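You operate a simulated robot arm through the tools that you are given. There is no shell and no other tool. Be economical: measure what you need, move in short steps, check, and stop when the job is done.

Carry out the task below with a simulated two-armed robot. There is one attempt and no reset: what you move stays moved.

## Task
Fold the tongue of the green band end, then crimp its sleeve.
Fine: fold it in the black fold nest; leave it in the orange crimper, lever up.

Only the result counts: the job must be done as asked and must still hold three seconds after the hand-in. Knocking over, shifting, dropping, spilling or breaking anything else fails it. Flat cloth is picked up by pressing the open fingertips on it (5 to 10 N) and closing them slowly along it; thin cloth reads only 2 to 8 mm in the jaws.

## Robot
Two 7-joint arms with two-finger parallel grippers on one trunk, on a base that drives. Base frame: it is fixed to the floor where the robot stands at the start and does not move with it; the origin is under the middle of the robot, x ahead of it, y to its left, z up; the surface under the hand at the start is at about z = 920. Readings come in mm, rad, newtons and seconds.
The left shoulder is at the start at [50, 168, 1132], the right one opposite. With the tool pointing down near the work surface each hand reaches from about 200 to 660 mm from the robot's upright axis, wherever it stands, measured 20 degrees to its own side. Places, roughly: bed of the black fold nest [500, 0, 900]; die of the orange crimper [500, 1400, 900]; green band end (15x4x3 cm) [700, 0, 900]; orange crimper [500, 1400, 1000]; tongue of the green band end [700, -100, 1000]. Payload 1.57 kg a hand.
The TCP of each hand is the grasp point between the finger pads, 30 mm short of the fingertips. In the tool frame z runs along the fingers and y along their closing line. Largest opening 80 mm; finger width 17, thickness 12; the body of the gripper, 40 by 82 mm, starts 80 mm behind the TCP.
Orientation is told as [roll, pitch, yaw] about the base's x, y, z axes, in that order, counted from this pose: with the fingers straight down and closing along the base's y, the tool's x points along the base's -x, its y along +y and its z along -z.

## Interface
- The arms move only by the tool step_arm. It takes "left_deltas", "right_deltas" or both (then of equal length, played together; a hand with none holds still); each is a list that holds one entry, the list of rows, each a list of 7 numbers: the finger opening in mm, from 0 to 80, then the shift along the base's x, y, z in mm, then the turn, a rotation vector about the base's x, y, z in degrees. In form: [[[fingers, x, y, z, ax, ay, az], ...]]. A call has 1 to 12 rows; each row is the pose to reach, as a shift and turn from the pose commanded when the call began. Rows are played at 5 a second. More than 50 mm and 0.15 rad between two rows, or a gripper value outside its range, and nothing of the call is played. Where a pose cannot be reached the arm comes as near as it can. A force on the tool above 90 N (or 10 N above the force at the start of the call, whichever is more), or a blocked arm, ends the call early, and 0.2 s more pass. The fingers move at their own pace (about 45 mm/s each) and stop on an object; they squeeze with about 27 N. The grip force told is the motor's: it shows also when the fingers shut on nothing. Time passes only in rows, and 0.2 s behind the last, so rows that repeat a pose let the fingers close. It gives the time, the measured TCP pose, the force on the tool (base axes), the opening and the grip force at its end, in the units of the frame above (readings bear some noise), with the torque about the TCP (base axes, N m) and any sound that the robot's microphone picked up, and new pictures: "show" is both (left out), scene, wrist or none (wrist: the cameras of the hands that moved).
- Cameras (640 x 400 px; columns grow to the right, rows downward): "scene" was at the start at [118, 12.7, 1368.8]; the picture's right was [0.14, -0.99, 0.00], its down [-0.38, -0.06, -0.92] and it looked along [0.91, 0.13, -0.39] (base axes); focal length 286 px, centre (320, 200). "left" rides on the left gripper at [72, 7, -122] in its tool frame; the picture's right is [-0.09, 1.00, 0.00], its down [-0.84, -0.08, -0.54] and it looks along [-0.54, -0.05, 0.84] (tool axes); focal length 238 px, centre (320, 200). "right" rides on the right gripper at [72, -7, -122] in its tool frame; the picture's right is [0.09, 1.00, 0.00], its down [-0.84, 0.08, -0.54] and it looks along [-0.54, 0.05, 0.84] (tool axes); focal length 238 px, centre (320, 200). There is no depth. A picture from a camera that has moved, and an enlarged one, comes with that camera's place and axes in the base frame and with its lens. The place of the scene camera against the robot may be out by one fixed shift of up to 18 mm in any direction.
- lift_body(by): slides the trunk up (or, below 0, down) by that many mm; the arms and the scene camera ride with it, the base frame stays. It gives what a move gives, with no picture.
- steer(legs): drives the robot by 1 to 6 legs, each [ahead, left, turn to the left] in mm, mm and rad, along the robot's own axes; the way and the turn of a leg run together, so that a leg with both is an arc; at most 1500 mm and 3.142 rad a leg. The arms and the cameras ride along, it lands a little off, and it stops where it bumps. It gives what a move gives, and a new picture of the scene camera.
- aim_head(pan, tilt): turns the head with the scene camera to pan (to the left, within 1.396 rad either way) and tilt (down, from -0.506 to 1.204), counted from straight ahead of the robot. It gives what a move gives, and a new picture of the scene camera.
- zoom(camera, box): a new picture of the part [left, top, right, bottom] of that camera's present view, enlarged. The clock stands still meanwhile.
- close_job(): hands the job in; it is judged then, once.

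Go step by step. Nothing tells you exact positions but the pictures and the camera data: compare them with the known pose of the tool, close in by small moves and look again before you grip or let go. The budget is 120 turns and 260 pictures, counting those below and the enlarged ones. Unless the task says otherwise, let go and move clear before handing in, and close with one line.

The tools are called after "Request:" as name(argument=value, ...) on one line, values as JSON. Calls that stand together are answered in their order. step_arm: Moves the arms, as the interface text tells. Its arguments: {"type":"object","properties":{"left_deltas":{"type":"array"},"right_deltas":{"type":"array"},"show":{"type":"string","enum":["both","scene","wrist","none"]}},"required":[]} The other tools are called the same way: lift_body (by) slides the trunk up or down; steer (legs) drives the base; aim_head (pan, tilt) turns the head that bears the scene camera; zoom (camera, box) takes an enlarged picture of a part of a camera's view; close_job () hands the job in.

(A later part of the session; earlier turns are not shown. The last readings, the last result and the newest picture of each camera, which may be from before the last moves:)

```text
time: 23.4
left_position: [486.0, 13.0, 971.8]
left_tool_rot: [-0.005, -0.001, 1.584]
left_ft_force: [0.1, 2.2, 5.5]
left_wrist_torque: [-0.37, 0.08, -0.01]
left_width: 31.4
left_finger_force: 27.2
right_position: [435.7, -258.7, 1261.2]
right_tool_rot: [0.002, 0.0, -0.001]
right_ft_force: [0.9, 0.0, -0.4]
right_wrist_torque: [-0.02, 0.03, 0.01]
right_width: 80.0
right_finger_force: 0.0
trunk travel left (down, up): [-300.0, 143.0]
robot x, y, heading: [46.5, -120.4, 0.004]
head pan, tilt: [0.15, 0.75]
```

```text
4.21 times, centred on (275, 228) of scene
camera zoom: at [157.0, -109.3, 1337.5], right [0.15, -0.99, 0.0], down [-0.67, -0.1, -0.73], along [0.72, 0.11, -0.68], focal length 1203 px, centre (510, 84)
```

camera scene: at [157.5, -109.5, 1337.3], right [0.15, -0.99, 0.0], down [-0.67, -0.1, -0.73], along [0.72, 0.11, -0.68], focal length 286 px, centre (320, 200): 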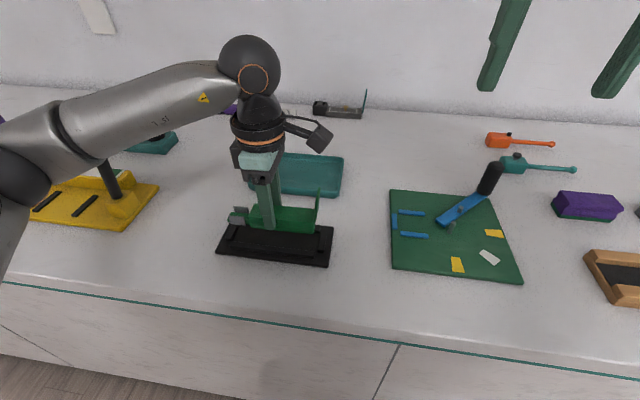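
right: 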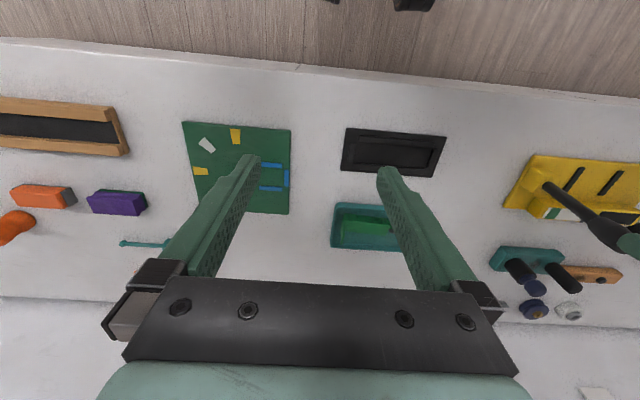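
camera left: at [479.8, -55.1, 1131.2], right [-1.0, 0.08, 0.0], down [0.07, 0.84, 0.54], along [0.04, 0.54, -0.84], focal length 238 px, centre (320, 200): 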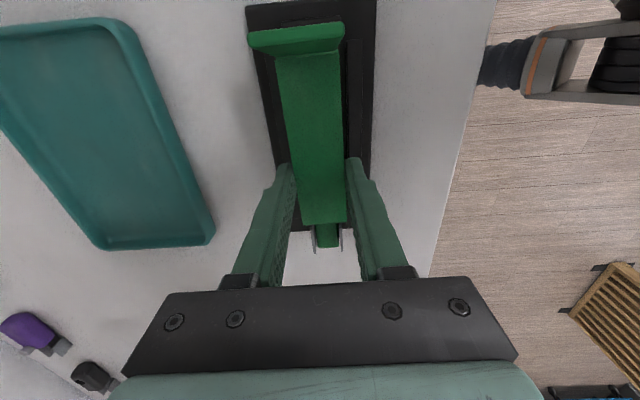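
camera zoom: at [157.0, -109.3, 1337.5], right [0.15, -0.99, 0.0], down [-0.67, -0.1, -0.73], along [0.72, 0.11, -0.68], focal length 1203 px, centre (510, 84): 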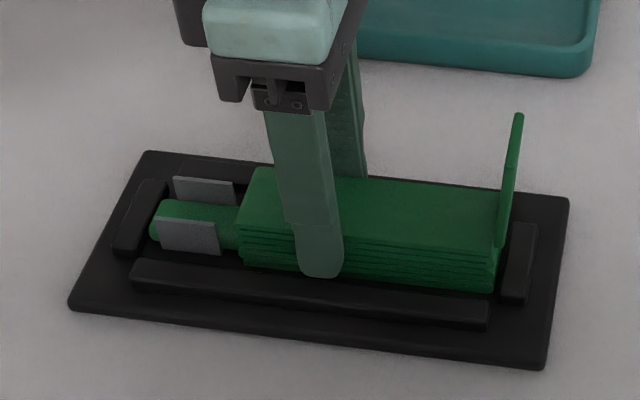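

Contact now comes with the block below rail height and inside both ends, so it's on the bed. Releasing and backing straight up.

Request:
step_arm(left_deltas=[[[36, 0, 0, 0, 0, 0, 0], [44, 0, 0, 0, 0, 0, 0], [50, 0, 0, 0, 0, 0, 0], [50, 0, 0, 15, 0, 0, 0], [50, 0, 0, 40, 0, 0, 0], [50, 0, 0, 80, 0, 0, 0], [50, 0, 0, 80, 0, 0, 0]]])

Request:
zoom(camera="scene", box=[210, 180, 340, 275])

Request:
zoom(camera="left", box=[230, 0, 420, 290])

```text
time: 25.0
left_position: [486.0, 14.7, 1049.9]
left_tool_rot: [-0.001, -0.001, 1.583]
left_ft_force: [0.2, -0.4, -0.1]
left_wrist_torque: [-0.03, 0.04, 0.02]
left_width: 50.1
left_finger_force: 0.0
right_position: [435.1, -258.8, 1261.6]
right_tool_rot: [0.0, 0.001, -0.002]
right_ft_force: [0.4, 0.4, 0.1]
right_wrist_torque: [0.01, -0.01, 0.0]
right_width: 80.0
right_finger_force: 0.0
trunk travel left (down, up): [-300.0, 143.0]
robot x, y, heading: [50.6, -120.3, 0.005]
head pan, tilt: [0.15, 0.75]
camera scene: at [157.5, -109.4, 1337.3], right [0.15, -0.99, 0.0], down [-0.67, -0.1, -0.73], along [0.72, 0.11, -0.68], focal length 286 px, centre (320, 200)
camera left: at [479.9, -58.9, 1170.1], right [-1.0, 0.08, 0.0], down [0.07, 0.84, 0.54], along [0.04, 0.54, -0.84], focal length 238 px, centre (320, 200)
```

scene: 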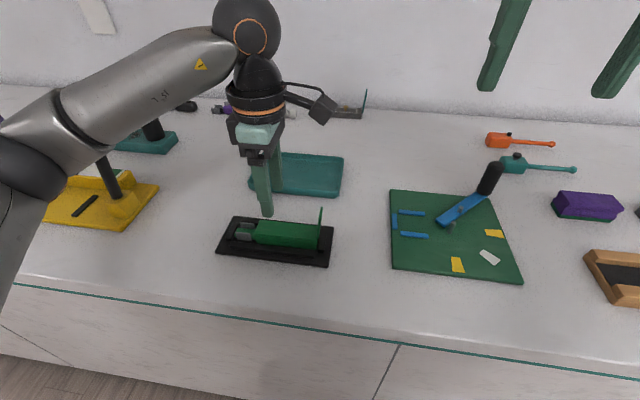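
left: 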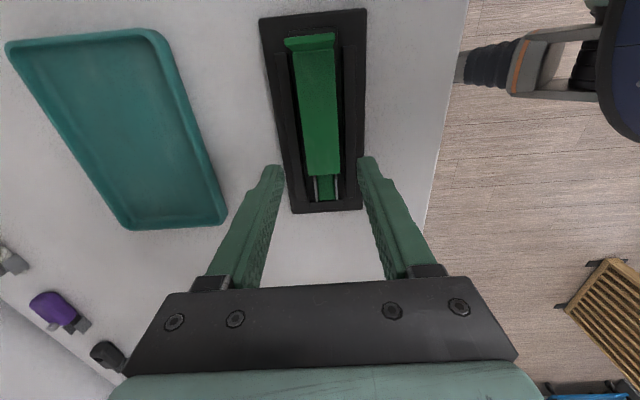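

```text
4.21 times, centred on (275, 228) of scene
camera zoom: at [157.5, -109.4, 1337.3], right [0.15, -0.99, 0.0], down [-0.67, -0.1, -0.73], along [0.72, 0.11, -0.68], focal length 1203 px, centre (510, 84)
```

zoom: 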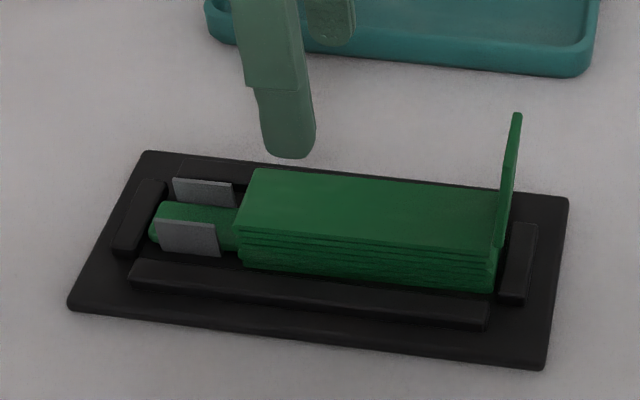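

```text
1.38 times, centred on (325, 145) of left
camera zoom: at [479.9, -58.9, 1170.1], right [-1.0, 0.08, 0.0], down [0.07, 0.84, 0.54], along [0.04, 0.54, -0.84], focal length 329 px, centre (313, 276)
```

zoom: 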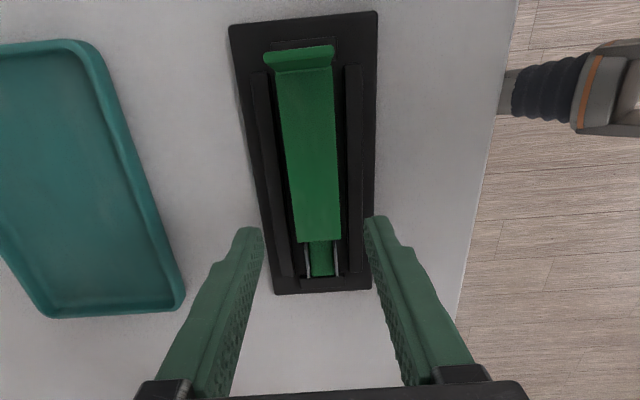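

The block is seated with its tongue upright. I'll close the fingers, pass over the tongue to its −y side and lower there.

Request:
step_arm(left_deltas=[[[30, 0, 0, 15, 0, 0, 0], [10, 0, 0, 30, 0, 0, 0], [0, 0, -30, 30, 0, 0, 0], [0, 0, -65, 30, 0, 0, 0], [0, 0, -102, 30, 0, 0, 0], [0, 0, -102, 5, 0, 0, 0], [0, 0, -102, -28, 0, 0, 0], [0, 0, -102, -28, 0, 0, 0]]])

Request:
zoom(camera="scene", box=[250, 160, 380, 275])

```text
time: 26.8
left_position: [483.1, -87.4, 1022.5]
left_tool_rot: [-0.003, 0.001, 1.583]
left_ft_force: [0.1, -0.2, 0.3]
left_wrist_torque: [0.0, 0.0, 0.04]
left_width: 0.0
left_finger_force: 21.1
right_position: [435.9, -258.0, 1260.9]
right_tool_rot: [0.0, 0.002, -0.001]
right_ft_force: [0.6, 0.2, 1.0]
right_wrist_torque: [0.0, 0.0, 0.0]
right_width: 80.2
right_finger_force: 0.0
trunk travel left (down, up): [-300.0, 143.0]
robot x, y, heading: [47.9, -118.9, 0.0]
head pan, tilt: [0.15, 0.75]
camera scene: at [157.3, -109.5, 1337.3], right [0.15, -0.99, 0.0], down [-0.67, -0.1, -0.73], along [0.72, 0.11, -0.68], focal length 286 px, centre (320, 200)
camera left: at [477.1, -161.5, 1142.8], right [-1.0, 0.08, 0.0], down [0.07, 0.84, 0.54], along [0.04, 0.54, -0.84], focal length 238 px, centre (320, 200)
```

scene: 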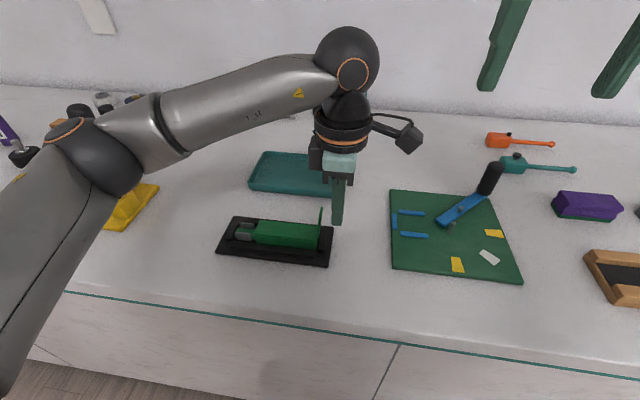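
left: 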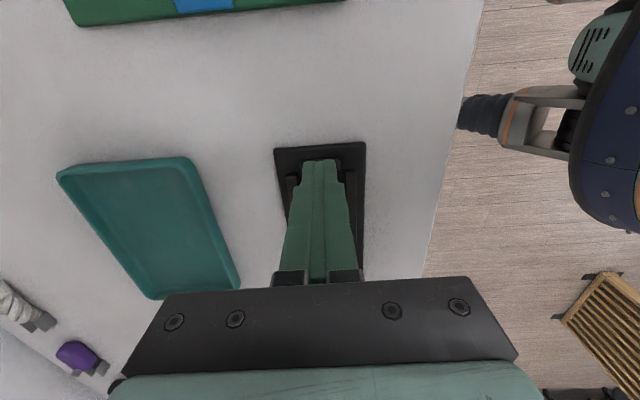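

```text
3.48 times, centred on (315, 218) of scene
camera zoom: at [157.3, -109.5, 1337.3], right [0.15, -0.99, 0.0], down [-0.67, -0.1, -0.73], along [0.72, 0.11, -0.68], focal length 994 px, centre (337, 139)
```

zoom: 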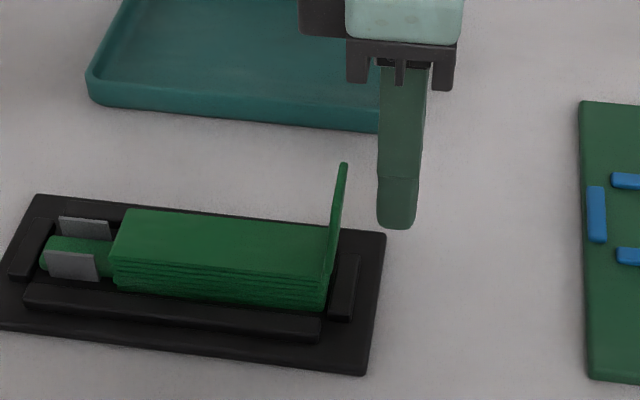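

Fingers are beside the tongue at its upper half. Pushing it +y gently.

Request:
step_arm(left_deltas=[[[0, 1, 10, 0, 0, 0, 0], [0, 2, 18, 0, 0, 0, 0], [0, 2, 26, 0, 0, 0, 0], [0, 2, 33, -2, 0, 0, 0], [0, 2, 40, -4, 0, 0, 0], [0, 2, 40, -4, 0, 0, 0]]], show="none")

Request:
zoom(camera="scene", box=[220, 160, 350, 275])

```text
time: 28.2
left_position: [485.7, -48.1, 1017.7]
left_tool_rot: [0.001, 0.001, 1.581]
left_ft_force: [-0.2, -1.0, -0.5]
left_wrist_torque: [0.01, -0.02, 0.01]
left_width: 0.0
left_finger_force: 21.5
right_position: [436.5, -257.8, 1260.9]
right_tool_rot: [0.003, 0.002, -0.003]
right_ft_force: [-0.2, 0.0, -0.5]
right_wrist_torque: [0.01, -0.01, -0.04]
right_width: 79.7
right_finger_force: 0.1
trunk travel left (down, up): [-300.0, 143.0]
robot x, y, heading: [50.6, -121.4, 0.002]
head pan, tilt: [0.15, 0.75]
```

```text
3.48 times, centred on (285, 218) of scene
camera zoom: at [157.4, -109.6, 1337.3], right [0.15, -0.99, 0.0], down [-0.67, -0.1, -0.73], along [0.72, 0.11, -0.68], focal length 994 px, centre (442, 139)
```

zoom: 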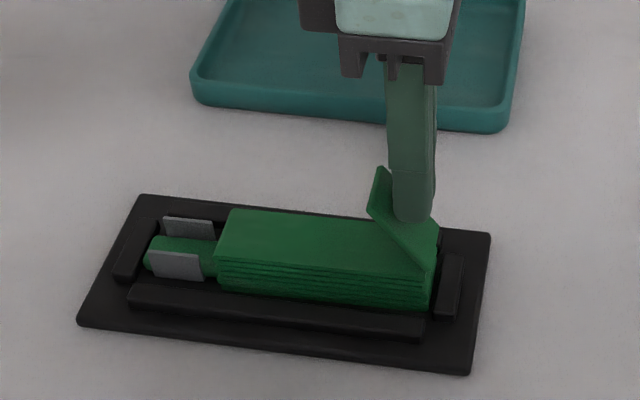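

The tongue folds at the crease. Continuing along the arc and down onto the block.

Request:
step_arm(left_deltas=[[[0, 0, 8, -5, 0, 0, 0], [0, 0, 14, -12, 0, 0, 0], [0, 0, 18, -20, 0, 0, 0], [0, 0, 20, -27, 0, 0, 0], [0, 0, 20, -31, 0, 0, 0], [0, 0, 20, -31, 0, 0, 0]]], show="none")

Request:
zoom(camera="scene", box=[220, 160, 350, 275])

```text
time: 29.6
left_position: [486.8, -28.2, 990.8]
left_tool_rot: [-0.011, 0.001, 1.586]
left_ft_force: [2.0, 6.6, 34.2]
left_wrist_torque: [0.09, -0.05, -0.27]
left_width: 0.0
left_finger_force: 21.2
right_position: [434.6, -258.5, 1261.5]
right_tool_rot: [0.001, -0.002, -0.004]
right_ft_force: [0.1, 0.3, 1.1]
right_wrist_torque: [0.02, -0.03, -0.01]
right_width: 79.9
right_finger_force: 0.0
trunk travel left (down, up): [-300.0, 143.0]
robot x, y, heading: [49.0, -121.5, 0.004]
head pan, tilt: [0.15, 0.75]
```

```text
3.48 times, centred on (285, 218) of scene
camera zoom: at [155.0, -109.3, 1338.1], right [0.15, -0.99, 0.0], down [-0.67, -0.1, -0.73], along [0.72, 0.11, -0.68], focal length 994 px, centre (442, 139)
```

zoom: 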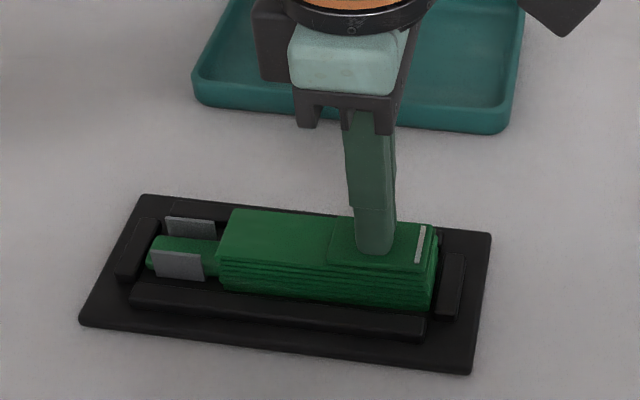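

The tongue is flat under about 34 N. I'll hold briefly, then lift and check for spring-back.

Request:
step_arm(left_deltas=[[[0, 0, 0, 0, 0, 0, 0], [0, 0, 0, 0, 0, 0, 0], [0, 0, 0, 0, 0, 0, 0], [0, 0, 0, 0, 0, 0, 0], [0, 0, 0, 10, 0, 0, 0], [0, 0, 0, 35, 0, 0, 0], [0, 0, 0, 80, 0, 0, 0], [0, 0, 0, 80, 0, 0, 0]]], show="none")

Request:
zoom(camera="scene", box=[210, 180, 340, 275])

Request:
zoom(camera="left", box=[240, 80, 400, 280])

```text
time: 31.4
left_position: [486.6, -28.8, 1065.4]
left_tool_rot: [0.003, 0.002, 1.584]
left_ft_force: [-0.1, -0.5, 1.0]
left_wrist_torque: [-0.01, -0.02, 0.01]
left_width: 0.1
left_finger_force: 21.3
right_position: [437.1, -258.3, 1260.9]
right_tool_rot: [0.002, 0.001, -0.002]
right_ft_force: [0.3, 0.1, 0.2]
right_wrist_torque: [-0.03, 0.02, 0.04]
right_width: 80.0
right_finger_force: 0.0
trunk travel left (down, up): [-300.0, 143.0]
robot x, y, heading: [48.8, -122.1, 0.002]
head pan, tilt: [0.15, 0.75]
```

```text
4.21 times, centred on (275, 228) of scene
camera zoom: at [157.5, -109.4, 1337.3], right [0.15, -0.99, 0.0], down [-0.67, -0.1, -0.73], along [0.72, 0.11, -0.68], focal length 1203 px, centre (510, 84)
```

zoom: 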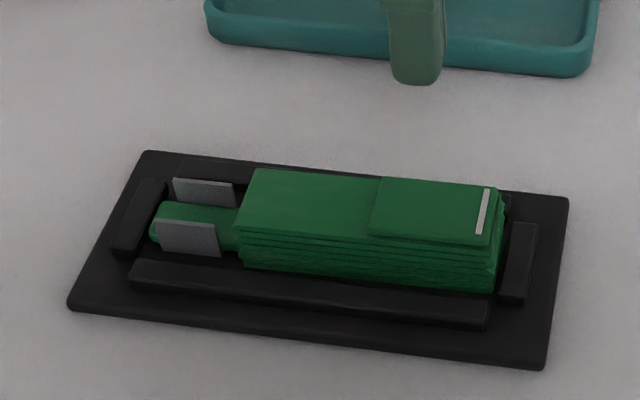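

```text
2.00 times, centred on (320, 180) of left
camera zoom: at [479.9, -100.5, 1187.4], right [-1.0, 0.08, 0.0], down [0.07, 0.84, 0.54], along [0.04, 0.54, -0.84], focal length 477 px, centre (320, 240)
```

zoom: 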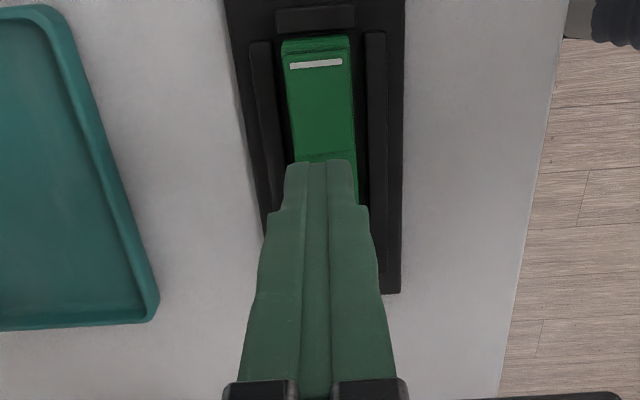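

The fold stays flat. Now I'll grip the block again at y≈14, keeping clear of the tongue.

Request:
step_arm(left_deltas=[[[20, 0, 20, 0, 0, 0, 0], [50, -1, 42, 0, 0, 0, 0], [50, -1.5, 42, -20, 0, 0, 0], [50, -1.5, 42, -50, 0, 0, 0], [50, -1.5, 42, -75, 0, 0, 0], [50, -1.5, 42, -93, 0, 0, 0], [50, -1.5, 42, -93, 0, 0, 0]]], show="wrist")

Request:
zoom(camera="scene", box=[210, 180, 340, 275])

```text
time: 33.0
left_position: [484.2, 14.0, 972.5]
left_tool_rot: [0.001, 0.002, 1.583]
left_ft_force: [0.7, 0.0, 0.8]
left_wrist_torque: [-0.02, -0.01, -0.01]
left_width: 49.7
left_finger_force: 0.0
right_position: [436.6, -258.7, 1260.4]
right_tool_rot: [0.002, 0.001, -0.001]
right_ft_force: [-0.6, 0.2, -0.1]
right_wrist_torque: [-0.03, 0.02, -0.04]
right_width: 80.0
right_finger_force: 0.1
trunk travel left (down, up): [-300.0, 143.0]
robot x, y, heading: [48.5, -121.4, 0.003]
head pan, tilt: [0.15, 0.75]
camera left: at [478.1, -58.5, 1093.1], right [-1.0, 0.08, 0.0], down [0.07, 0.84, 0.54], along [0.04, 0.54, -0.84], focal length 238 px, centre (320, 200)
```

left: 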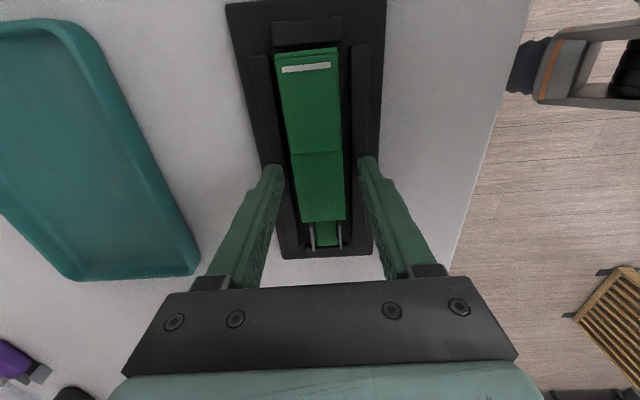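

```text
4.21 times, centred on (275, 228) of scene
camera zoom: at [157.4, -109.6, 1337.3], right [0.15, -0.99, 0.0], down [-0.67, -0.1, -0.73], along [0.72, 0.11, -0.68], focal length 1203 px, centre (510, 84)
```

zoom: 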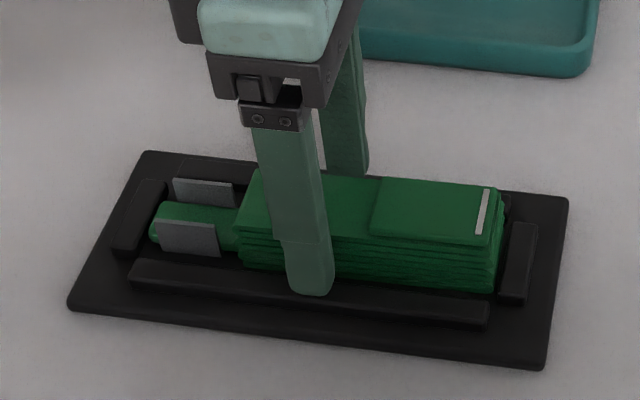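

Request:
step_arm(left_deltas=[[[40, 0, 0, 0, 0, 0, 0], [30, 0, 0, 0, 0, 0, 0], [20, 0, 0, 0, 0, 0, 0], [20, 0, 0, 0, 0, 0, 0], [20, 0, 0, 15, 0, 0, 0], [20, 0, 0, 40, 0, 0, 0], [20, 0, 0, 80, 0, 0, 0], [20, -15, 0, 120, 0, 0, 0], [20, -30, 0, 140, 0, 0, 0], [20, -30, 0, 140, 0, 0, 0]]], show="both")

```text
time: 35.2
left_position: [452.4, 13.5, 1115.7]
left_tool_rot: [0.0, 0.001, 1.585]
left_ft_force: [0.8, 1.2, -3.0]
left_wrist_torque: [0.01, -0.02, -0.01]
left_width: 31.7
left_finger_force: 27.0
right_position: [437.4, -257.8, 1260.0]
right_tool_rot: [0.002, 0.003, -0.004]
right_ft_force: [1.0, -0.4, 0.3]
right_wrist_torque: [-0.01, 0.01, -0.02]
right_width: 80.0
right_finger_force: 0.0
trunk travel left (down, up): [-300.0, 143.0]
robot x, y, heading: [47.0, -121.2, 0.003]
head pan, tilt: [0.15, 0.75]
camera scene: at [157.6, -109.5, 1337.3], right [0.15, -0.99, 0.0], down [-0.67, -0.1, -0.73], along [0.72, 0.11, -0.68], focal length 286 px, centre (320, 200)
camera left: at [446.7, -59.1, 1236.5], right [-1.0, 0.08, 0.0], down [0.07, 0.84, 0.54], along [0.04, 0.54, -0.84], focal length 238 px, centre (320, 200)
```

scene: 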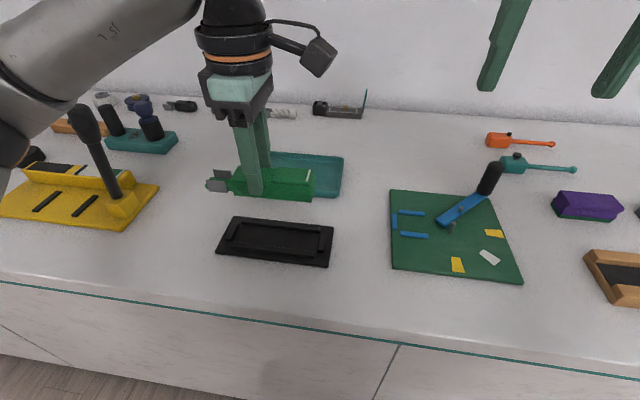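
left: 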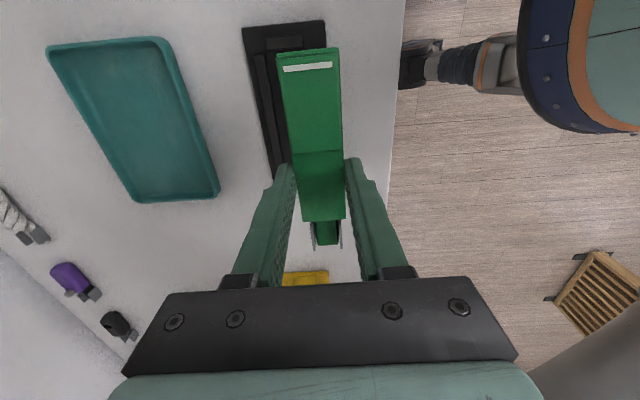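

The block is held with its tongue folded. I'll raise the hand above the tools, back off, drive left to the crimper bench and look.

Request:
step_arm(left_deltas=[[[20, -10, 0, 25, 0, 0, 0], [20, -20, 0, 50, 0, 0, 0], [20, -30, 0, 75, 0, 0, 0], [20, -30, 0, 90, 0, 0, 0], [20, -30, 0, 90, 0, 0, 0]]], show="none")

Request:
steer(legs=[[-180, 0, 0], [0, 1250, 0]])

Request:
aim_head(pan=0.3, tilt=0.55)

```text
time: 36.4
left_position: [424.3, 13.2, 1206.2]
left_tool_rot: [0.0, 0.002, 1.583]
left_ft_force: [0.2, -0.3, -1.9]
left_wrist_torque: [-0.01, -0.01, 0.02]
left_width: 31.4
left_finger_force: 26.8
right_position: [435.3, -258.6, 1260.0]
right_tool_rot: [0.001, 0.001, -0.002]
right_ft_force: [-0.2, 0.1, 0.4]
right_wrist_torque: [0.0, -0.01, 0.0]
right_width: 80.1
right_finger_force: 0.1
trunk travel left (down, up): [-300.0, 143.0]
robot x, y, heading: [48.5, -120.1, -0.001]
head pan, tilt: [0.15, 0.75]
```

```text
time: 48.6
left_position: [221.9, 1264.6, 1205.8]
left_tool_rot: [0.001, -0.001, 1.607]
left_ft_force: [0.3, 0.6, -1.6]
left_wrist_torque: [0.0, 0.01, 0.04]
left_width: 31.4
left_finger_force: 26.9
right_position: [240.1, 993.7, 1260.7]
right_tool_rot: [0.002, 0.003, 0.022]
right_ft_force: [0.0, 0.3, 0.0]
right_wrist_torque: [0.0, 0.05, -0.01]
right_width: 80.3
right_finger_force: 0.0
trunk travel left (down, up): [-300.0, 143.0]
robot x, y, heading: [-150.2, 1122.7, 0.027]
head pan, tilt: [0.15, 0.75]
camera scene: at [-41.9, 1136.9, 1337.3], right [0.17, -0.98, 0.0], down [-0.67, -0.12, -0.73], along [0.72, 0.13, -0.68], focal length 286 px, centre (320, 200)
```

scene: 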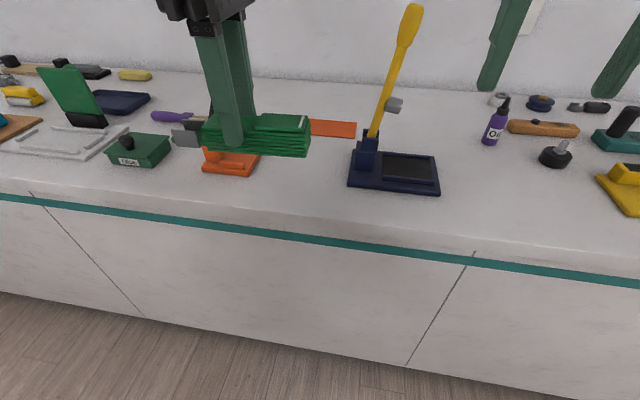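

```text
time: 49.4
left_position: [223.1, 1264.1, 1206.0]
left_tool_rot: [-0.001, 0.0, 1.607]
left_ft_force: [0.2, -0.1, -1.8]
left_wrist_torque: [0.0, -0.01, -0.01]
left_width: 31.6
left_finger_force: 27.1
right_position: [240.9, 994.0, 1260.9]
right_tool_rot: [0.002, 0.002, 0.021]
right_ft_force: [0.0, 1.5, -0.1]
right_wrist_torque: [0.02, 0.0, -0.02]
right_width: 80.3
right_finger_force: 0.0
trunk travel left (down, up): [-300.0, 143.0]
robot x, y, heading: [-148.5, 1123.3, 0.027]
head pan, tilt: [0.3, 0.55]
camera scene: at [-38.4, 1151.1, 1354.6], right [0.32, -0.95, 0.0], down [-0.5, -0.17, -0.85], along [0.81, 0.27, -0.52], focal length 286 px, centre (320, 200)
```

scene: 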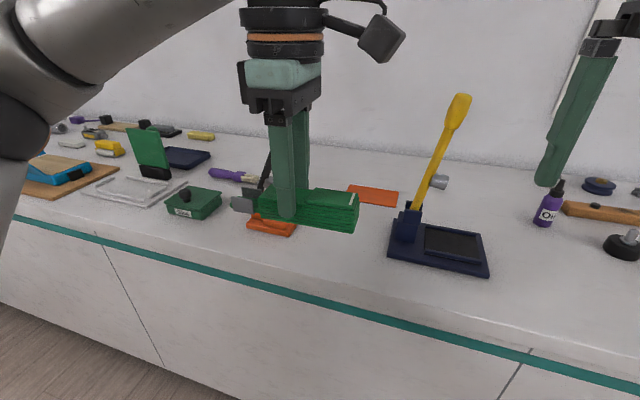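

The orange crimper is hidden behind the held block. I'll check from the wrist cameras, moving the left hand aside.

Request:
step_arm(left_deltas=[[[20, 0, 40, 10, 0, 0, 0], [20, 0, 80, 20, 0, 0, 0], [20, 0, 120, 30, 0, 0, 0], [20, 0, 160, 40, 0, 0, 0], [20, 0, 200, 50, 0, 0, 0], [20, 0, 200, 50, 0, 0, 0]]])

Request:
zoom(camera="right", box=[0, 0, 640, 400])

```text
time: 50.8
left_position: [222.1, 1466.1, 1255.4]
left_tool_rot: [0.001, 0.0, 1.605]
left_ft_force: [-0.1, -0.5, -1.6]
left_wrist_torque: [0.0, -0.03, 0.0]
left_width: 31.1
left_finger_force: 26.6
right_position: [241.7, 993.3, 1260.8]
right_tool_rot: [0.002, 0.003, 0.021]
right_ft_force: [0.0, 0.0, -0.9]
right_wrist_torque: [0.0, -0.01, -0.01]
right_width: 80.1
right_finger_force: 0.1
trunk travel left (down, up): [-300.0, 143.0]
robot x, y, heading: [-152.1, 1118.8, 0.023]
head pan, tilt: [0.3, 0.55]
camera scene: at [-38.3, 1150.9, 1354.7], right [0.32, -0.95, 0.0], down [-0.5, -0.17, -0.85], along [0.81, 0.27, -0.52], focal length 286 px, centre (320, 200)
camera left: at [218.2, 1393.5, 1376.9], right [-1.0, 0.06, 0.0], down [0.05, 0.84, 0.54], along [0.03, 0.54, -0.84], focal length 238 px, centre (320, 200)
```

scene: 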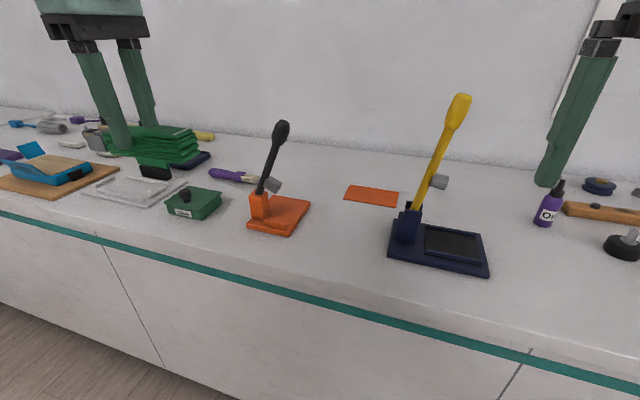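
left: 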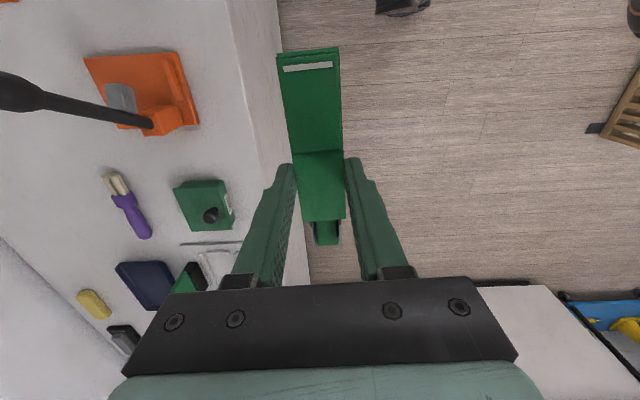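

```text
1.00 times, centred on (320, 200) of right (not enlarged: the box is as wide or as high as the picture)
camera zoom: at [169.9, 984.5, 1383.0], right [-0.11, 0.99, 0.0], down [0.84, 0.09, 0.54], along [0.54, 0.06, -0.84], focal length 238 px, centre (320, 200)
```

zoom: 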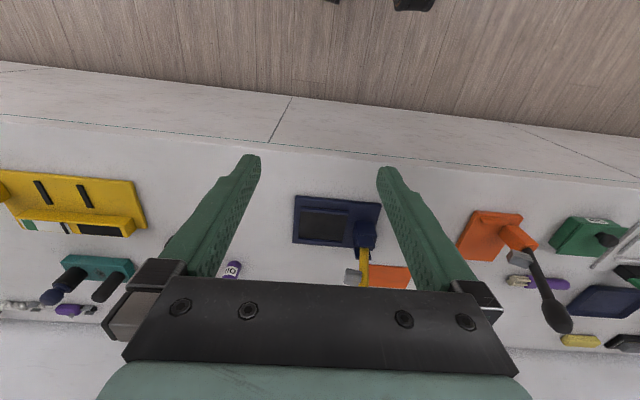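

Request:
zoom(camera="scene", box=[210, 110, 340, 250])

Request:
zoom(camera="left", box=[60, 20, 220, 160])

Request:
zoom(camera="right", box=[440, 190, 600, 340])

```text
2.86 times, centred on (275, 180) of scene
camera zoom: at [-38.3, 1150.9, 1354.7], right [0.32, -0.95, 0.0], down [-0.5, -0.17, -0.85], along [0.81, 0.27, -0.52], focal length 816 px, centre (449, 257)
```

zoom: 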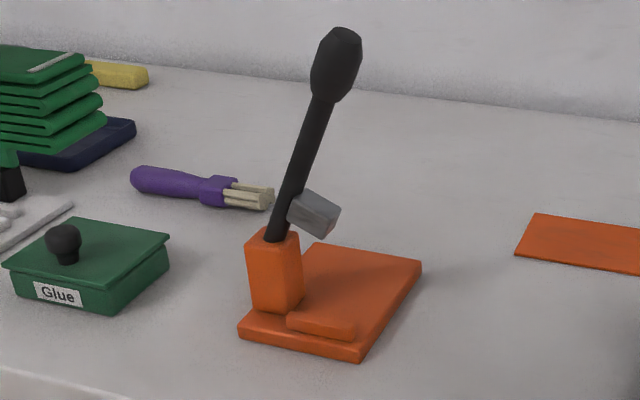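

```text
2.86 times, centred on (140, 90) of left
camera zoom: at [218.2, 1393.5, 1376.9], right [-1.0, 0.06, 0.0], down [0.05, 0.84, 0.54], along [0.03, 0.54, -0.84], focal length 681 px, centre (834, 514)
```

zoom: 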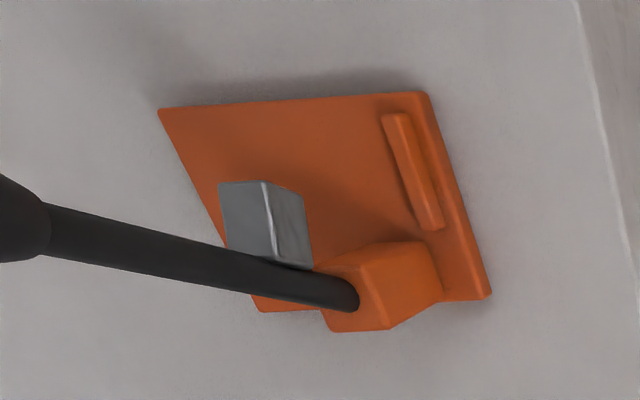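

```text
2.67 times, centred on (520, 265) of right
camera zoom: at [169.9, 984.5, 1383.0], right [-0.11, 0.99, 0.0], down [0.84, 0.09, 0.54], along [0.54, 0.06, -0.84], focal length 636 px, centre (-213, 27)
```

zoom: 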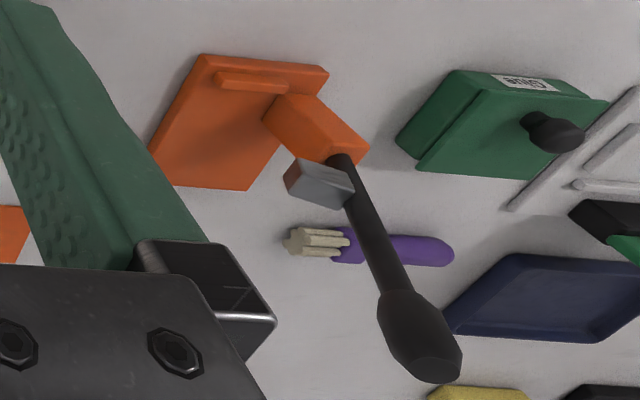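

From three views: the orange crimper plate spans x 447–602, y 1386–1500. Its post stands at about (500, 1490), and the lever leans toward −y with its top near (514, 1417, 1175). I'll drive closer for a better look at the die before deciding the band's direction.

Request:
steer(legs=[[150, 60, -0.025]])

Request:
aim_head(pan=0.5, tilt=0.65)

Request:
zoom(camera="scene", box=[220, 80, 420, 280])

Request:
zoom(camera="left", box=[0, 0, 320, 200])

```text
time: 52.2
left_position: [383.5, 1518.7, 1256.3]
left_tool_rot: [0.0, 0.001, 1.583]
left_ft_force: [0.4, -0.3, -2.3]
left_wrist_torque: [-0.03, -0.03, -0.01]
left_width: 31.6
left_finger_force: 27.2
right_position: [388.3, 1047.7, 1260.8]
right_tool_rot: [0.002, 0.002, -0.003]
right_ft_force: [-0.2, -0.1, 0.4]
right_wrist_torque: [0.0, 0.05, 0.01]
right_width: 80.3
right_finger_force: 0.1
trunk travel left (down, up): [-300.0, 143.0]
robot x, y, heading: [-2.0, 1184.7, -0.004]
head pan, tilt: [0.3, 0.55]
camera scene: at [113.7, 1210.6, 1354.6], right [0.29, -0.96, 0.0], down [-0.5, -0.15, -0.85], along [0.81, 0.25, -0.52], focal length 286 px, centre (320, 200)
```

scene: 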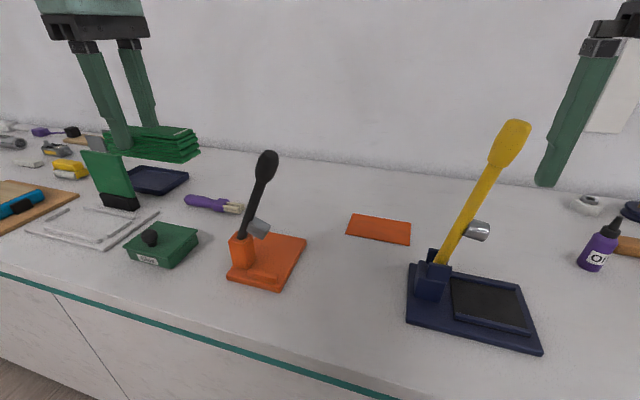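

```text
time: 52.9
left_position: [382.7, 1518.6, 1255.6]
left_tool_rot: [-0.001, 0.0, 1.581]
left_ft_force: [0.3, -1.1, -1.8]
left_wrist_torque: [0.02, -0.01, 0.0]
left_width: 31.4
left_finger_force: 26.9
right_position: [387.4, 1046.7, 1260.7]
right_tool_rot: [0.001, 0.003, -0.003]
right_ft_force: [-0.3, 0.3, 0.6]
right_wrist_torque: [0.0, 0.02, -0.01]
right_width: 80.1
right_finger_force: 0.0
trunk travel left (down, up): [-300.0, 143.0]
robot x, y, heading: [1.8, 1186.9, -0.002]
head pan, tilt: [0.499, 0.649]
camera scene: at [103.4, 1225.2, 1345.9], right [0.48, -0.88, 0.0], down [-0.53, -0.29, -0.8], along [0.7, 0.38, -0.6], focal length 286 px, centre (320, 200)
```

scene: 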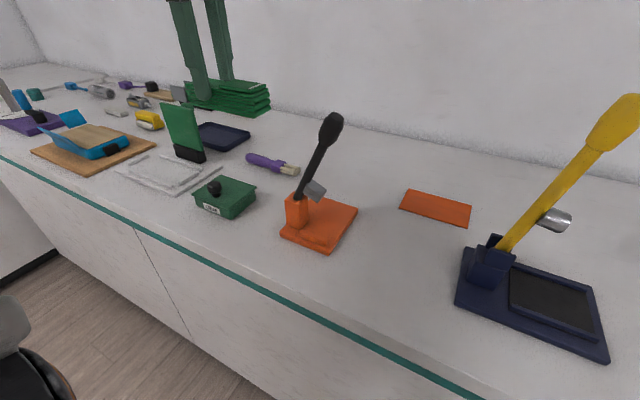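

```text
2.00 times, centred on (320, 180) of scene
camera zoom: at [103.4, 1225.2, 1345.9], right [0.48, -0.88, 0.0], down [-0.53, -0.29, -0.8], along [0.7, 0.38, -0.6], focal length 571 px, centre (320, 240)
```

zoom: 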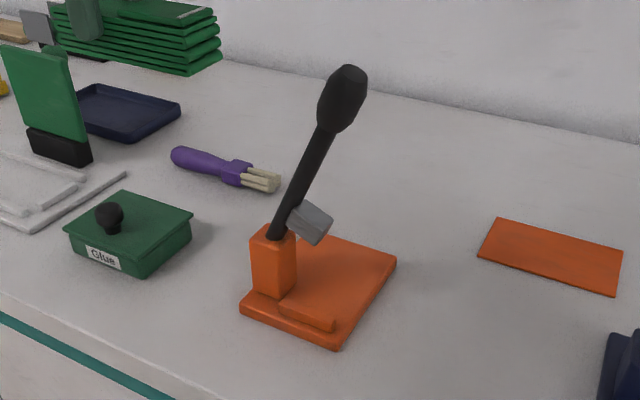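

```text
2.00 times, centred on (160, 100) of left
camera zoom: at [375.4, 1446.0, 1376.8], right [-1.0, 0.08, 0.0], down [0.07, 0.84, 0.54], along [0.04, 0.54, -0.84], focal length 477 px, centre (640, 400)
```

zoom: 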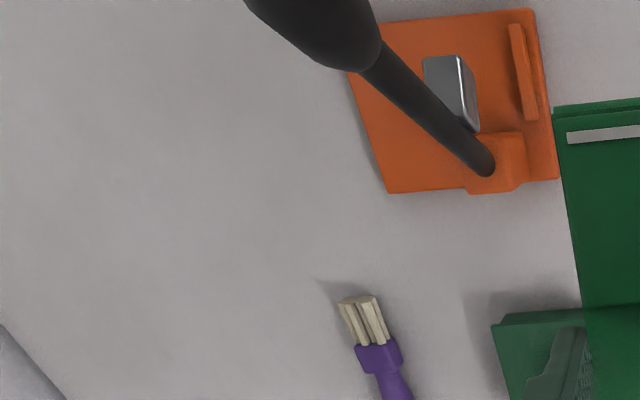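

The crimper is clear now: a hammer on the lever swings down toward −y, landing near (486, 1425). There is a stop strip at x≈465, so the band should lie along x with its sleeve tip against the strip. I'll test in free air whether the left wrist can turn to yaw 180°.

Request:
step_arm(left_deltas=[[[20, 0, 0, 0, 0, 0, 8.2], [20, 0, 0, 0, 0, 0, 16.4], [20, 0, 0, 0, 0, 0, 24.5], [20, 0, 0, 0, 0, 0, 32.7], [20, 0, 0, 0, 0, 0, 40.9], [20, 0, 0, 0, 0, 0, 49.1], [20, 0, 0, 0, 0, 0, 57.3], [20, 0, 0, 0, 0, 0, 65.5], [20, 0, 0, 0, 0, 0, 73.6], [20, 0, 0, 0, 0, 0, 81.8], [20, 0, 0, 0, 0, 0, 90], [20, 0, 0, 0, 0, 0, 90]]], show="scene")

```text
time: 55.5
left_position: [380.9, 1518.4, 1255.5]
left_tool_rot: [-0.001, 0.0, -3.13]
left_ft_force: [0.6, 0.3, -1.4]
left_wrist_torque: [0.01, -0.01, -0.02]
left_width: 31.8
left_finger_force: 26.6
right_position: [387.4, 1047.1, 1261.7]
right_tool_rot: [0.002, 0.001, -0.003]
right_ft_force: [0.6, 0.1, -0.5]
right_wrist_torque: [0.01, 0.02, 0.01]
right_width: 80.2
right_finger_force: 0.1
trunk travel left (down, up): [-300.0, 143.0]
robot x, y, heading: [-1.2, 1183.3, -0.005]
head pan, tilt: [0.499, 0.649]
camera scene: at [103.4, 1225.3, 1345.9], right [0.48, -0.88, 0.0], down [-0.53, -0.29, -0.8], along [0.7, 0.38, -0.6], focal length 286 px, centre (320, 200)
```

scene: 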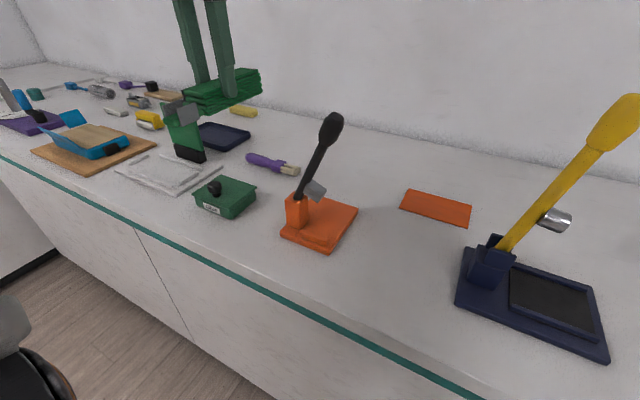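

Yaw 180° works, so the sleeve can point to −x with the camera away from the lever. The wrist would come too close to the lever handle with this grip, so I'll set the band on the empty counter at about (490, 1285) and regrip it with the hand tilted back.

Request:
step_arm(left_deltas=[[[20, 0, 0, 20, 0, 0, 0], [20, 0, -10, 40, 0, 0, 0], [20, 10, -50, 40, 0, 0, 0], [20, 25, -95, 40, 0, 0, 0], [20, 45, -140, 40, 0, 0, 0], [20, 70, -185, 40, 0, 0, 0], [20, 95, -220, 35, 0, 0, 0], [20, 109, -233, 0, 0, 0, -0.5], [20, 109, -233, -45, 0, 0, -0.5], [20, 109, -233, -90, 0, 0, -0.5], [20, 109, -233, -135, 0, 0, -0.5], [20, 109, -233, -180, 0, 0, -0.5]]])

```text
refused: row 6 steps farther than a row can; nothing moved
```

Request:
step_arm(left_deltas=[[[20, 0, 0, 20, 0, 0, 0], [20, 0, -10, 40, 0, 0, 0], [20, 10, -50, 40, 0, 0, 0], [20, 25, -90, 40, 0, 0, 0], [20, 45, -130, 40, 0, 0, 0], [20, 65, -170, 40, 0, 0, 0], [20, 90, -208, 35, 0, 0, 0], [20, 109, -233, 5, 0, 0, -0.5], [20, 109, -233, -40, 0, 0, -0.5], [20, 109, -233, -85, 0, 0, -0.5], [20, 109, -233, -130, 0, 0, -0.5], [20, 109, -233, -175, 0, 0, -0.5]]])

```text
time: 58.1
left_position: [491.1, 1285.7, 1080.5]
left_tool_rot: [0.0, 0.001, -3.137]
left_ft_force: [-0.1, -0.1, -1.9]
left_wrist_torque: [0.02, 0.01, -0.01]
left_width: 31.4
left_finger_force: 27.0
right_position: [387.9, 1047.6, 1259.7]
right_tool_rot: [0.003, 0.002, -0.005]
right_ft_force: [-0.8, -0.5, 0.4]
right_wrist_torque: [-0.01, 0.02, 0.0]
right_width: 79.8
right_finger_force: 0.0
trunk travel left (down, up): [-300.0, 143.0]
robot x, y, heading: [-0.6, 1183.9, 0.001]
head pan, tilt: [0.499, 0.649]
camera scene: at [103.9, 1225.5, 1345.9], right [0.48, -0.88, 0.0], down [-0.53, -0.29, -0.8], along [0.7, 0.38, -0.61], focal length 286 px, centre (320, 200)
camera left: at [562.4, 1277.9, 1202.2], right [-0.09, -1.0, 0.0], down [-0.84, 0.08, 0.54], along [-0.54, 0.05, -0.84], focal length 238 px, centre (320, 200)
```

scene: 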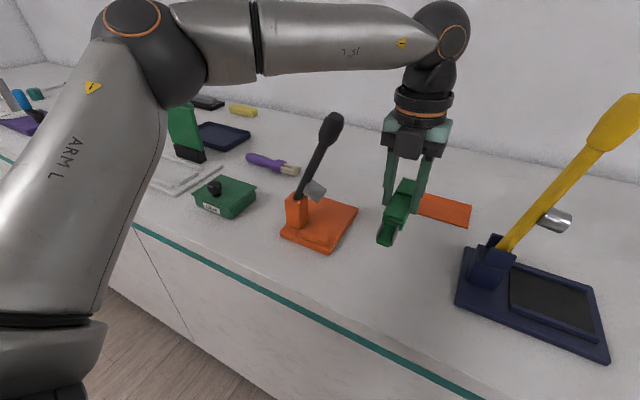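
left: 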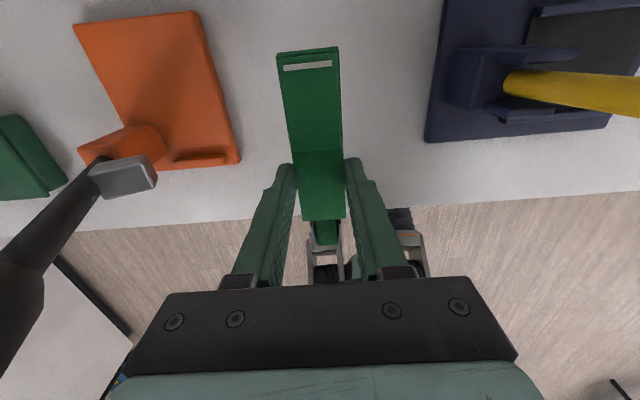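

Request:
step_arm(left_deltas=[[[20, 0, 0, -40, 0, 0, 0], [20, 0, 0, -75, 0, 0, 0], [20, 0, 0, -100, 0, 0, 0], [20, 0, 0, -110, 0, 0, 0], [20, 0, 0, -114, 0, 0, 0], [20, 0, 0, -114, 0, 0, 0]]], show="none")

Request:
zoom(camera="scene", box=[360, 100, 480, 260])

```text
time: 59.5
left_position: [490.4, 1285.8, 966.4]
left_tool_rot: [0.0, 0.0, -3.141]
left_ft_force: [-0.5, 0.4, -1.3]
left_wrist_torque: [-0.04, 0.02, 0.0]
left_width: 31.5
left_finger_force: 26.7
right_position: [387.9, 1046.6, 1261.0]
right_tool_rot: [0.002, 0.001, -0.003]
right_ft_force: [-0.7, -0.5, -0.5]
right_wrist_torque: [-0.01, -0.02, 0.02]
right_width: 80.0
right_finger_force: 0.1
trunk travel left (down, up): [-300.0, 143.0]
robot x, y, heading: [1.9, 1179.6, 0.0]
head pan, tilt: [0.499, 0.649]
```

```text
2.50 times, centred on (420, 180) of scene
camera zoom: at [103.4, 1225.2, 1345.9], right [0.48, -0.88, 0.0], down [-0.53, -0.29, -0.8], along [0.7, 0.38, -0.6], focal length 714 px, centre (70, 250)
```

zoom: 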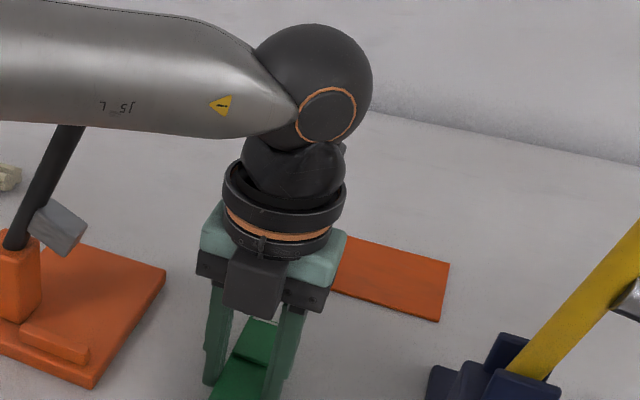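

Request:
step_arm(left_deltas=[[[20, 0, 0, -2, 0, 0, 0], [20, 0, 0, -4, 0, 0, 0], [20, 0, 0, -4, 0, 0, 0]]], show="wrist")

```text
time: 60.3
left_position: [490.4, 1285.8, 964.1]
left_tool_rot: [-0.001, 0.004, -3.14]
left_ft_force: [-2.4, 0.8, 10.9]
left_wrist_torque: [0.03, -0.01, -0.02]
left_width: 31.6
left_finger_force: 27.3
right_position: [385.7, 1046.3, 1261.2]
right_tool_rot: [0.0, -0.001, -0.004]
right_ft_force: [0.3, -0.2, -0.5]
right_wrist_torque: [0.02, 0.0, 0.01]
right_width: 79.8
right_finger_force: 0.0
trunk travel left (down, up): [-300.0, 143.0]
robot x, y, heading: [0.3, 1181.8, 0.001]
head pan, tilt: [0.499, 0.649]
camera left: at [560.8, 1278.8, 1086.2], right [-0.09, -1.0, 0.0], down [-0.84, 0.08, 0.54], along [-0.54, 0.05, -0.84], focal length 238 px, centre (320, 200)
```

left: 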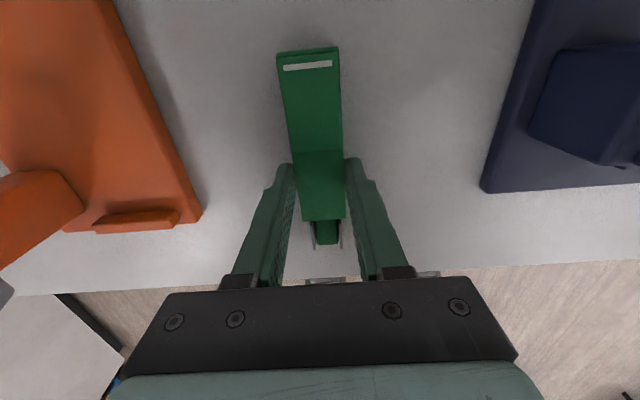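

The band rests on the counter. Release, rise, tilt the hand 18° back toward +x, and come down 24 mm nearer the tongue end.

Request:
step_arm(left_deltas=[[[36, 0, 0, 0, 0, 0, 0], [46, 0, 0, 0, 0, 0, 0], [50, 0, 0, 5, 0, 0, 0], [50, 0, 0, 40, 0, 0, 0], [50, 8, 0, 40, 0, 6, 0], [50, 16, 0, 40, 0, 12, 0], [50, 24, 0, 40, 0, 18, 0], [50, 24, 0, 20, 0, 18, 0], [50, 24, 0, 4, 0, 18, 0], [50, 24, 0, 4, 0, 18, 0]]], show="both")

```text
time: 62.5
left_position: [514.4, 1285.1, 966.2]
left_tool_rot: [-0.002, -0.316, -3.14]
left_ft_force: [-0.8, 0.8, -0.2]
left_wrist_torque: [0.02, 0.02, 0.01]
left_width: 49.9
left_finger_force: 0.3
right_position: [387.5, 1046.9, 1259.7]
right_tool_rot: [0.002, 0.001, -0.004]
right_ft_force: [-0.3, 0.7, -0.4]
right_wrist_torque: [0.0, 0.01, -0.03]
right_width: 79.9
right_finger_force: 0.0
trunk travel left (down, up): [-300.0, 143.0]
robot x, y, heading: [0.1, 1185.0, -0.006]
head pan, tilt: [0.499, 0.649]
camera scene: at [103.5, 1225.5, 1345.8], right [0.48, -0.88, 0.0], down [-0.53, -0.29, -0.8], along [0.7, 0.38, -0.6], focal length 286 px, centre (320, 200)
camera left: at [619.8, 1278.7, 1058.5], right [-0.09, -1.0, 0.03], down [-0.63, 0.08, 0.77], along [-0.77, 0.05, -0.63], focal length 238 px, centre (320, 200)
```

scene: 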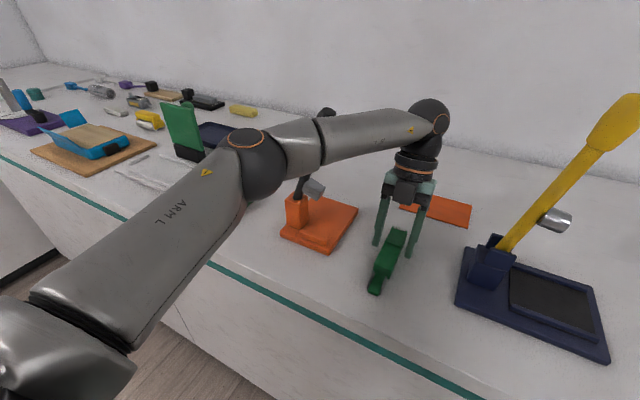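
left: 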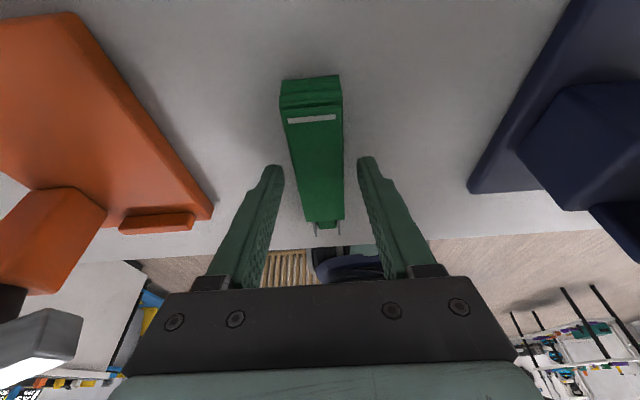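

The fingers straddle the block, but the forearm now runs close to the crimper's lever. I'll check that gap before moving.

Request:
zoom(camera="scene", box=[230, 80, 460, 300])

Request:
zoom(camera="right", box=[320, 100, 640, 400])

```text
1.82 times, centred on (345, 190) of scene
camera zoom: at [103.5, 1225.5, 1345.8], right [0.48, -0.88, 0.0], down [-0.53, -0.29, -0.8], along [0.7, 0.38, -0.6], focal length 520 px, centre (274, 218)
```

zoom: 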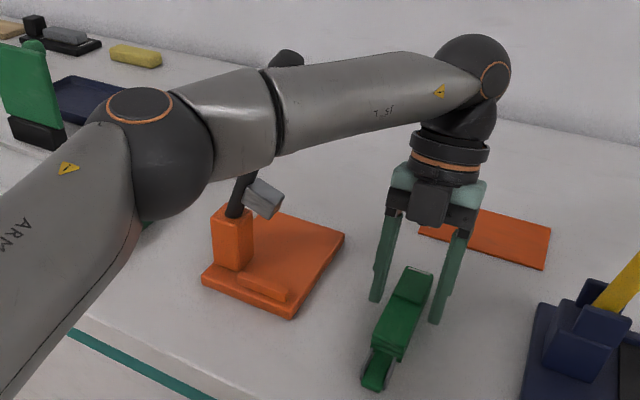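

```text
1.33 times, centred on (480, 250) of right
camera zoom: at [316.8, 1039.3, 1383.1], right [-0.09, 1.0, 0.0], down [0.84, 0.07, 0.54], along [0.54, 0.05, -0.84], focal length 318 px, centre (107, 133)
```

zoom: 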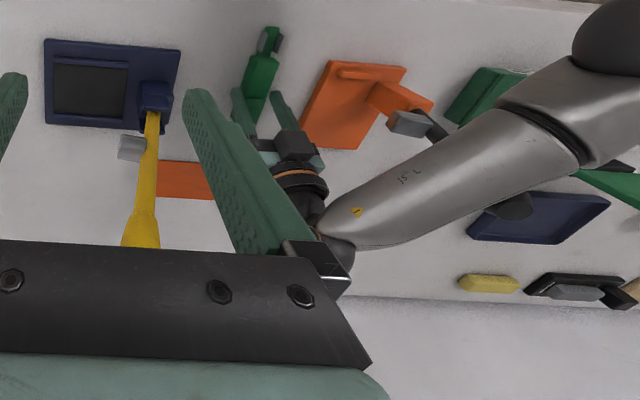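

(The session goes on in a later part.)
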